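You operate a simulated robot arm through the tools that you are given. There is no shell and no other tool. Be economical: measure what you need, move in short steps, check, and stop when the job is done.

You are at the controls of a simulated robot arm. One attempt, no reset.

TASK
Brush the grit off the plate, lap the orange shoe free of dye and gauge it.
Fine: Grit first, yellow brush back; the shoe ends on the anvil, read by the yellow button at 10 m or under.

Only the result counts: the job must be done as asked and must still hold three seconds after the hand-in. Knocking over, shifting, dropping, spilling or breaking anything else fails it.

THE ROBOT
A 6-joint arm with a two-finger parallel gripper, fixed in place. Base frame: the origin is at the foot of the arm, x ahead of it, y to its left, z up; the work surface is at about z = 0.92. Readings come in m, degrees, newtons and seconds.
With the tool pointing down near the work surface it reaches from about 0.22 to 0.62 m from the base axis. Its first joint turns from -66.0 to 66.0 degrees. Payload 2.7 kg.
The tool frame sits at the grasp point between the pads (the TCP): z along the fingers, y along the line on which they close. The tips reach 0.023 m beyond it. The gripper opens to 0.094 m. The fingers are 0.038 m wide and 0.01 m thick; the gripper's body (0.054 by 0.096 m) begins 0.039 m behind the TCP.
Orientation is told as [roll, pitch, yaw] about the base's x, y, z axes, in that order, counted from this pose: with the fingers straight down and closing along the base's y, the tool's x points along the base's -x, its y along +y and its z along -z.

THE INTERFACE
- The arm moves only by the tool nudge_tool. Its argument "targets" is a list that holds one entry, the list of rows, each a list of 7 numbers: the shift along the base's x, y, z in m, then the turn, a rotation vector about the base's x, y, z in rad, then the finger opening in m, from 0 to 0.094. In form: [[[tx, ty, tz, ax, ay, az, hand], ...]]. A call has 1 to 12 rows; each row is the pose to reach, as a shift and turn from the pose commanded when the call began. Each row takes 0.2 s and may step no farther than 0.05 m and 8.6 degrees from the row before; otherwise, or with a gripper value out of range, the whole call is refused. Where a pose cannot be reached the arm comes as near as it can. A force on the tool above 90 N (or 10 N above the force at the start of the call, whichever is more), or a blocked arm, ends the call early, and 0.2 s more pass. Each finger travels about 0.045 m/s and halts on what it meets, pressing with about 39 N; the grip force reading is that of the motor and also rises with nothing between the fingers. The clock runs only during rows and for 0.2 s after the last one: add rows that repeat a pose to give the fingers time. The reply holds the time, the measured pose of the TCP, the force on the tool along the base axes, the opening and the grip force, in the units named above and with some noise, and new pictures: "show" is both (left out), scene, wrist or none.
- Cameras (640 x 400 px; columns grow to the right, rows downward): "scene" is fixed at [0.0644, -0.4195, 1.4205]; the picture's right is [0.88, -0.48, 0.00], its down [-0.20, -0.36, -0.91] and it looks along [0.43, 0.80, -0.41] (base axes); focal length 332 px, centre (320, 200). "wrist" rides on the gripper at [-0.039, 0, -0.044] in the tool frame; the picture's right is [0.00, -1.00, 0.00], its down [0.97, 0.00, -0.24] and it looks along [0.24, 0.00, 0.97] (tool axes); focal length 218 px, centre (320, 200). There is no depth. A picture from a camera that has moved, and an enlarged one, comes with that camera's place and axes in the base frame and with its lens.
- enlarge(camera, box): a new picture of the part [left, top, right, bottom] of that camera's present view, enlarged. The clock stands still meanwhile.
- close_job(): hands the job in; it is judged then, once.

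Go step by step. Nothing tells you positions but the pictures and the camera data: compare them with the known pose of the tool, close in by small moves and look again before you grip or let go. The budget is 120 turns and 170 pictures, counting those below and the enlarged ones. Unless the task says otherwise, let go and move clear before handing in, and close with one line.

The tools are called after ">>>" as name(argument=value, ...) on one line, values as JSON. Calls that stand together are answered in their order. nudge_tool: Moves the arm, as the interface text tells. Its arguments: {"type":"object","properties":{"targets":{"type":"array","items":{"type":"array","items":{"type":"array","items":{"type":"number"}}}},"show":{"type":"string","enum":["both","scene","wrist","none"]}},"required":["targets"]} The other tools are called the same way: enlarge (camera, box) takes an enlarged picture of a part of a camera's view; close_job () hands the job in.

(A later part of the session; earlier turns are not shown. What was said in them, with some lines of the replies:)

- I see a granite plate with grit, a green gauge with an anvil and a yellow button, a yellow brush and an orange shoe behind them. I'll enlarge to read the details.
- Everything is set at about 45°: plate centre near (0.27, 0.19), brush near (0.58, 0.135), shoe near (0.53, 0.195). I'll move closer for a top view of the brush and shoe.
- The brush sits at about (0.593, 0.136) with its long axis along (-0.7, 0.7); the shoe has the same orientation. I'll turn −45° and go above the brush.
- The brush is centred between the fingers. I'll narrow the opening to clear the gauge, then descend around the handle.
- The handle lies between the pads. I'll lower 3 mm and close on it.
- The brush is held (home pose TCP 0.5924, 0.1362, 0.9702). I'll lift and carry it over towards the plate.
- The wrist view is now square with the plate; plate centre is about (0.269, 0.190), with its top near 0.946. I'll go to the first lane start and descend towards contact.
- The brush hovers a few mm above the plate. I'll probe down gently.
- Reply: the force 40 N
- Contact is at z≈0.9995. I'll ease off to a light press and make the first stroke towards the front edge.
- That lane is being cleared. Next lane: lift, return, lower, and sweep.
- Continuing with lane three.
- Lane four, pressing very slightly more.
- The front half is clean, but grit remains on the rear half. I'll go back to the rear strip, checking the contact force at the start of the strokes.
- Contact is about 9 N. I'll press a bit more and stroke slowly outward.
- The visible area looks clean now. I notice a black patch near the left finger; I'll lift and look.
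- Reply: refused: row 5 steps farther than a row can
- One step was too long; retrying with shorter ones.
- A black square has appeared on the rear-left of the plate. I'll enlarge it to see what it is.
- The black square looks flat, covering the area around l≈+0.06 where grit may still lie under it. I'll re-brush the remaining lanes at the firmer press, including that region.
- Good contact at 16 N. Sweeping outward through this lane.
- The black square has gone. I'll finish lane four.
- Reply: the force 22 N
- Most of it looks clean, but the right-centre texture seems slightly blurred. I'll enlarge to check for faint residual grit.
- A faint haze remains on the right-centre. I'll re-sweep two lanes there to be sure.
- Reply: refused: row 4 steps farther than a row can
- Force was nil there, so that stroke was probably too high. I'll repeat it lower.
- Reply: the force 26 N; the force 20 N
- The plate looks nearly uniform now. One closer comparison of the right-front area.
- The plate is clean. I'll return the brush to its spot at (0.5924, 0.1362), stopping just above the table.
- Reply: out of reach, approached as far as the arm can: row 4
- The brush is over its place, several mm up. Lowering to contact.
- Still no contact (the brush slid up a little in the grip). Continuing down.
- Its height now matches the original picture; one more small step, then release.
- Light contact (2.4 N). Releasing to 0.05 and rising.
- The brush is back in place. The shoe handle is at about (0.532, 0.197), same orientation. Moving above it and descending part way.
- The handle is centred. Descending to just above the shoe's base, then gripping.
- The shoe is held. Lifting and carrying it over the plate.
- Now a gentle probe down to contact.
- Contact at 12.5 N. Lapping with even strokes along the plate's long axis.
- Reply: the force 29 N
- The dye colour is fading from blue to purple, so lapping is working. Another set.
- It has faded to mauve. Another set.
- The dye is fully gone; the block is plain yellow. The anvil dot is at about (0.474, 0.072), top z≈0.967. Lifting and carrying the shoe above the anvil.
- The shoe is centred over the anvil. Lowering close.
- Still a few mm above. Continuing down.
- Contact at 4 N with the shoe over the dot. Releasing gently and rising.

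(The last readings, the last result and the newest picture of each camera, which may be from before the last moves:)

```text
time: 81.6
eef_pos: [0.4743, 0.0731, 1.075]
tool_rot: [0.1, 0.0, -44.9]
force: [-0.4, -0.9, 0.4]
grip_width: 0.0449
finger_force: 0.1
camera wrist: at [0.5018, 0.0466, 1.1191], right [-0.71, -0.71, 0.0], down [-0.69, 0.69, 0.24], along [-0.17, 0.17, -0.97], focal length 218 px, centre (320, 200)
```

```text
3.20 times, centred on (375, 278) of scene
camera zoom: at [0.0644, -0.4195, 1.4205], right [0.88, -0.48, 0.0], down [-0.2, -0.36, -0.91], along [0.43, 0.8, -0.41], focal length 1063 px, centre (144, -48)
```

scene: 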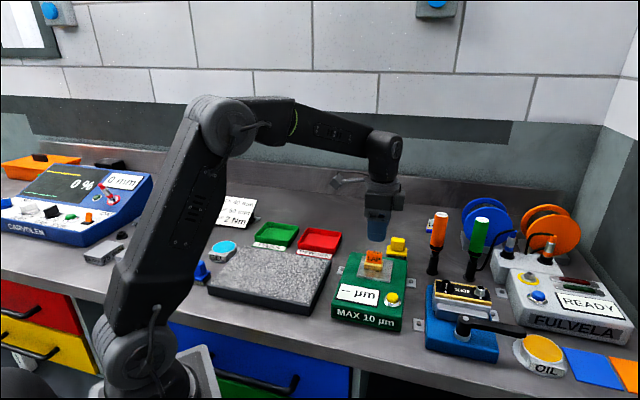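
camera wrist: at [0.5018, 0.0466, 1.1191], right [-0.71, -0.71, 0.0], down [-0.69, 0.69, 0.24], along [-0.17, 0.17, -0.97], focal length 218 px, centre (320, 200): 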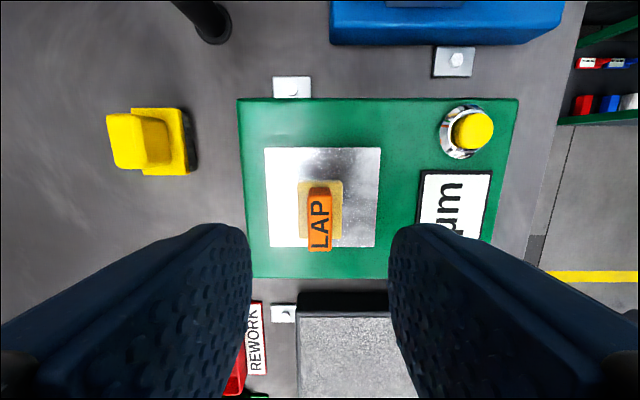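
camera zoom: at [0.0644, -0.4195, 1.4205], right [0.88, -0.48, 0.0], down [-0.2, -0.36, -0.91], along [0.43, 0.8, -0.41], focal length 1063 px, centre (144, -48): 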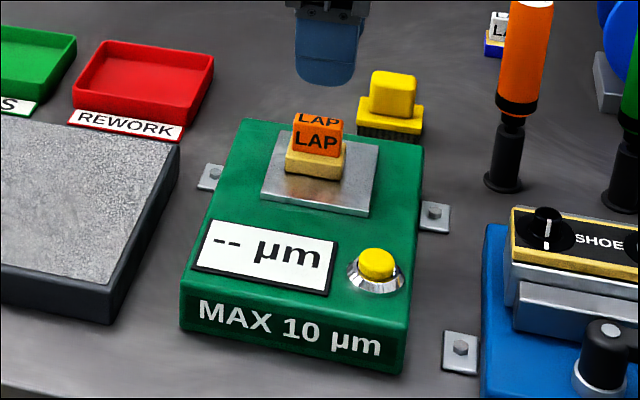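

The shoe sits on the anvil. The button cap is at about (0.440, −0.029), top z≈0.974. Closing the fingers and moving above the button.

>>> nudge_tool(targets=[[[0, 0, 0.01, 0, 0, 0, 0.0], [-0.012, -0.035, 0.01, 0, 0, 0, 0.0], [-0.024, -0.07, 0.01, 0, 0, 0, 0.0], [-0.034, -0.102, 0.0, 0, 0, 0, 0.0], [-0.034, -0.102, -0.04, 0, 0, 0, 0.0], [-0.034, -0.102, -0.065, 0, 0, 0, 0.0], [-0.034, -0.102, -0.065, 0, 0, 0, 0.0]]])

>>> enlarge(camera="scene", box=[325, 215, 425, 340])

```text
time: 83.2
eef_pos: [0.4412, -0.0296, 1.0074]
tool_rot: [0.0, -0.1, -44.9]
force: [-0.2, 0.0, -0.2]
grip_width: 0.0
finger_force: 39.5
camera wrist: at [0.4684, -0.0555, 1.0521], right [-0.71, -0.71, 0.0], down [-0.69, 0.69, 0.24], along [-0.17, 0.17, -0.97], focal length 218 px, centre (320, 200)
```

scene: 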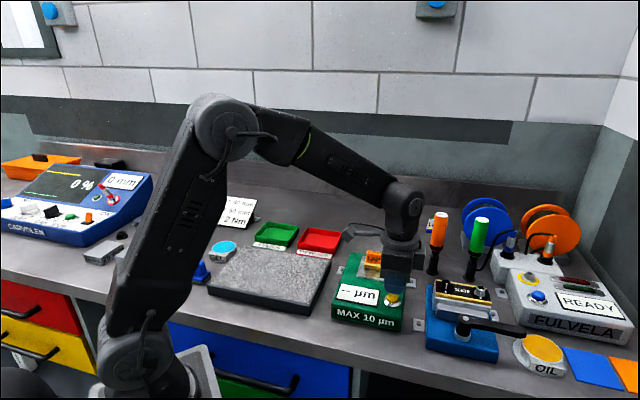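
wrist: 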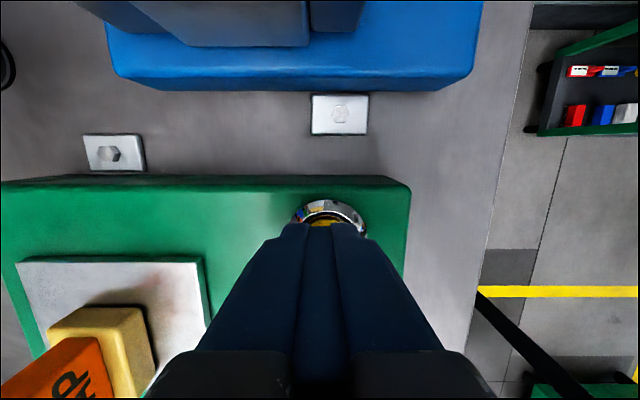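

```text
3.20 times, centred on (375, 278) of scene
camera zoom: at [0.0644, -0.4195, 1.4205], right [0.88, -0.48, 0.0], down [-0.2, -0.36, -0.91], along [0.43, 0.8, -0.41], focal length 1063 px, centre (144, -48)
```

zoom: 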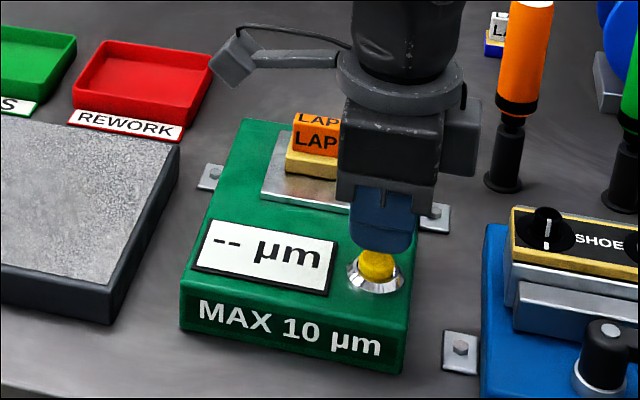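

The fingertips are just above the cap. Shifting 3 mm towards it and pressing down gradually.

>>> nudge_tool(targets=[[[-0.002, -0.002, -0.004, 0, 0, 0, 0.0], [-0.002, -0.002, -0.008, 0, 0, 0, 0.0], [-0.002, -0.002, -0.01, 0, 0, 0, 0.0], [-0.002, -0.002, -0.01, 0, 0, 0, 0.0]]], show="none")

>>> enlarge(camera="scene", box=[325, 215, 425, 340])

```text
time: 84.2
eef_pos: [0.4387, -0.0299, 0.9984]
tool_rot: [0.1, -0.1, -44.9]
force: [0.3, 0.4, 1.0]
grip_width: 0.0
finger_force: 38.8
```

```text
3.20 times, centred on (375, 278) of scene
camera zoom: at [0.0644, -0.4195, 1.4205], right [0.88, -0.48, 0.0], down [-0.2, -0.36, -0.91], along [0.43, 0.8, -0.41], focal length 1063 px, centre (144, -48)
```

zoom: 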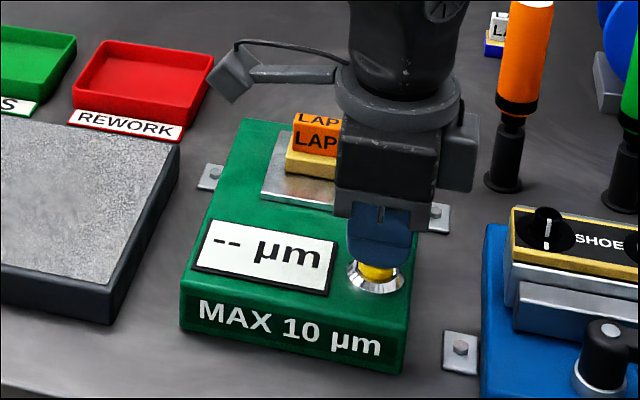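

>>> nudge_tool(targets=[[[0, 0, -0.0015, 0, 0, 0, 0.0], [0, 0, -0.003, 0, 0, 0, 0.0], [0, 0, -0.003, 0, 0, 0, 0.0]]], show="none")

>>> enlarge(camera="scene", box=[325, 215, 425, 340])

```text
time: 85.0
eef_pos: [0.4377, -0.0312, 0.9948]
tool_rot: [0.1, -0.1, -45.0]
force: [0.7, 1.8, 1.8]
grip_width: 0.0001
finger_force: 39.1
```

```text
3.20 times, centred on (375, 278) of scene
camera zoom: at [0.0644, -0.4195, 1.4205], right [0.88, -0.48, 0.0], down [-0.2, -0.36, -0.91], along [0.43, 0.8, -0.41], focal length 1063 px, centre (144, -48)
```

zoom: 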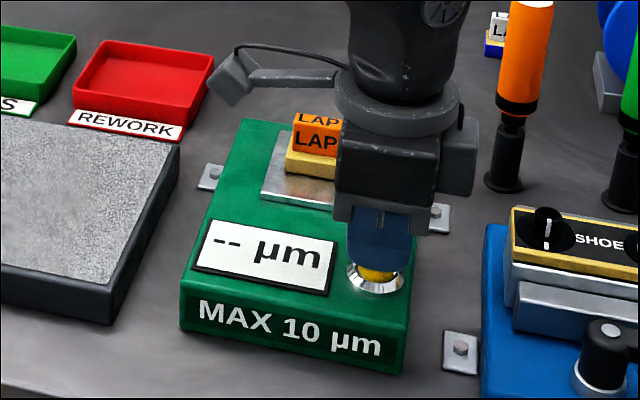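

Pressing slightly (≈2 N); not triggered yet. A bit further.

>>> nudge_tool(targets=[[[0, 0, -0.0015, 0, 0, 0, 0.0], [0, 0, -0.0025, 0, 0, 0, 0.0], [0, 0, -0.0025, 0, 0, 0, 0.0]]], show="none")

>>> enlarge(camera="scene", box=[325, 215, 425, 340])

```text
time: 85.8
eef_pos: [0.4379, -0.0322, 0.9919]
tool_rot: [0.1, -0.1, -44.9]
force: [-1.0, -2.3, 4.0]
grip_width: 0.0
finger_force: 39.3
```

```text
3.20 times, centred on (375, 278) of scene
camera zoom: at [0.0643, -0.4196, 1.4205], right [0.88, -0.48, 0.0], down [-0.2, -0.36, -0.91], along [0.43, 0.8, -0.41], focal length 1063 px, centre (144, -48)
```

zoom: 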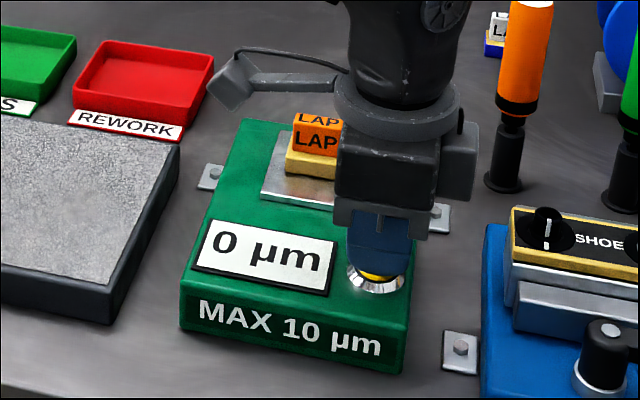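

The gauge reads 0 µm. Lifting clear straight up.

>>> nudge_tool(targets=[[[0, 0, 0.02, 0, 0, 0, 0.0], [0, 0, 0.06, 0, 0, 0, 0.0], [0, 0, 0.1, 0, 0, 0, 0.0], [-0.02, -0.02, 0.14, 0, 0, 0, 0.0], [-0.05, -0.03, 0.17, 0, 0, 0, 0.0], [-0.08, -0.03, 0.2, 0, 0, 0, 0.0], [-0.08, -0.03, 0.2, 0, 0, 0, 0.0]]])

>>> enlarge(camera="scene", box=[180, 200, 425, 340])

```text
time: 87.4
eef_pos: [0.3577, -0.0624, 1.1928]
tool_rot: [0.1, 0.0, -44.9]
force: [-0.1, 0.0, -0.3]
grip_width: 0.0
finger_force: 39.2
camera wrist: at [0.3853, -0.0888, 1.237], right [-0.71, -0.71, 0.0], down [-0.69, 0.69, 0.24], along [-0.17, 0.17, -0.97], focal length 218 px, centre (320, 200)
```

scene: 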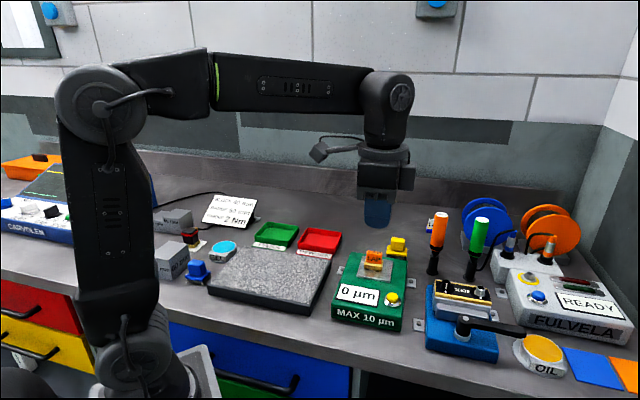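
wrist: 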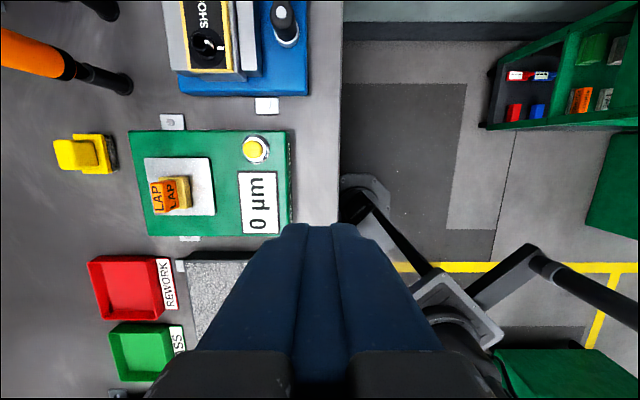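

```text
2.61 times, centred on (302, 270) of scene
camera zoom: at [0.0644, -0.4195, 1.4205], right [0.88, -0.48, 0.0], down [-0.2, -0.36, -0.91], along [0.43, 0.8, -0.41], focal length 868 px, centre (366, 17)
```

zoom: 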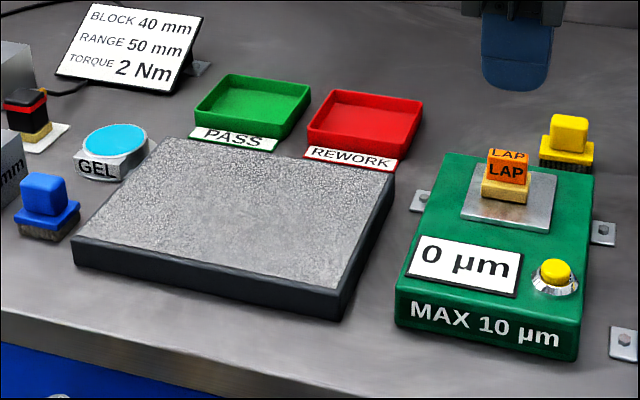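

The plate is clean, the yellow brush is back, the shoe is free of dye on the anvil and the gauge shows 0 µm. The arm is clear, so I'm handing in.

>>> close_job()

```text
The job is handed in.
```

I brushed the grit off the plate, put the yellow brush back, lapped the orange shoe free of dye and left it on the anvil, where the yellow button gave a reading of 0 µm.
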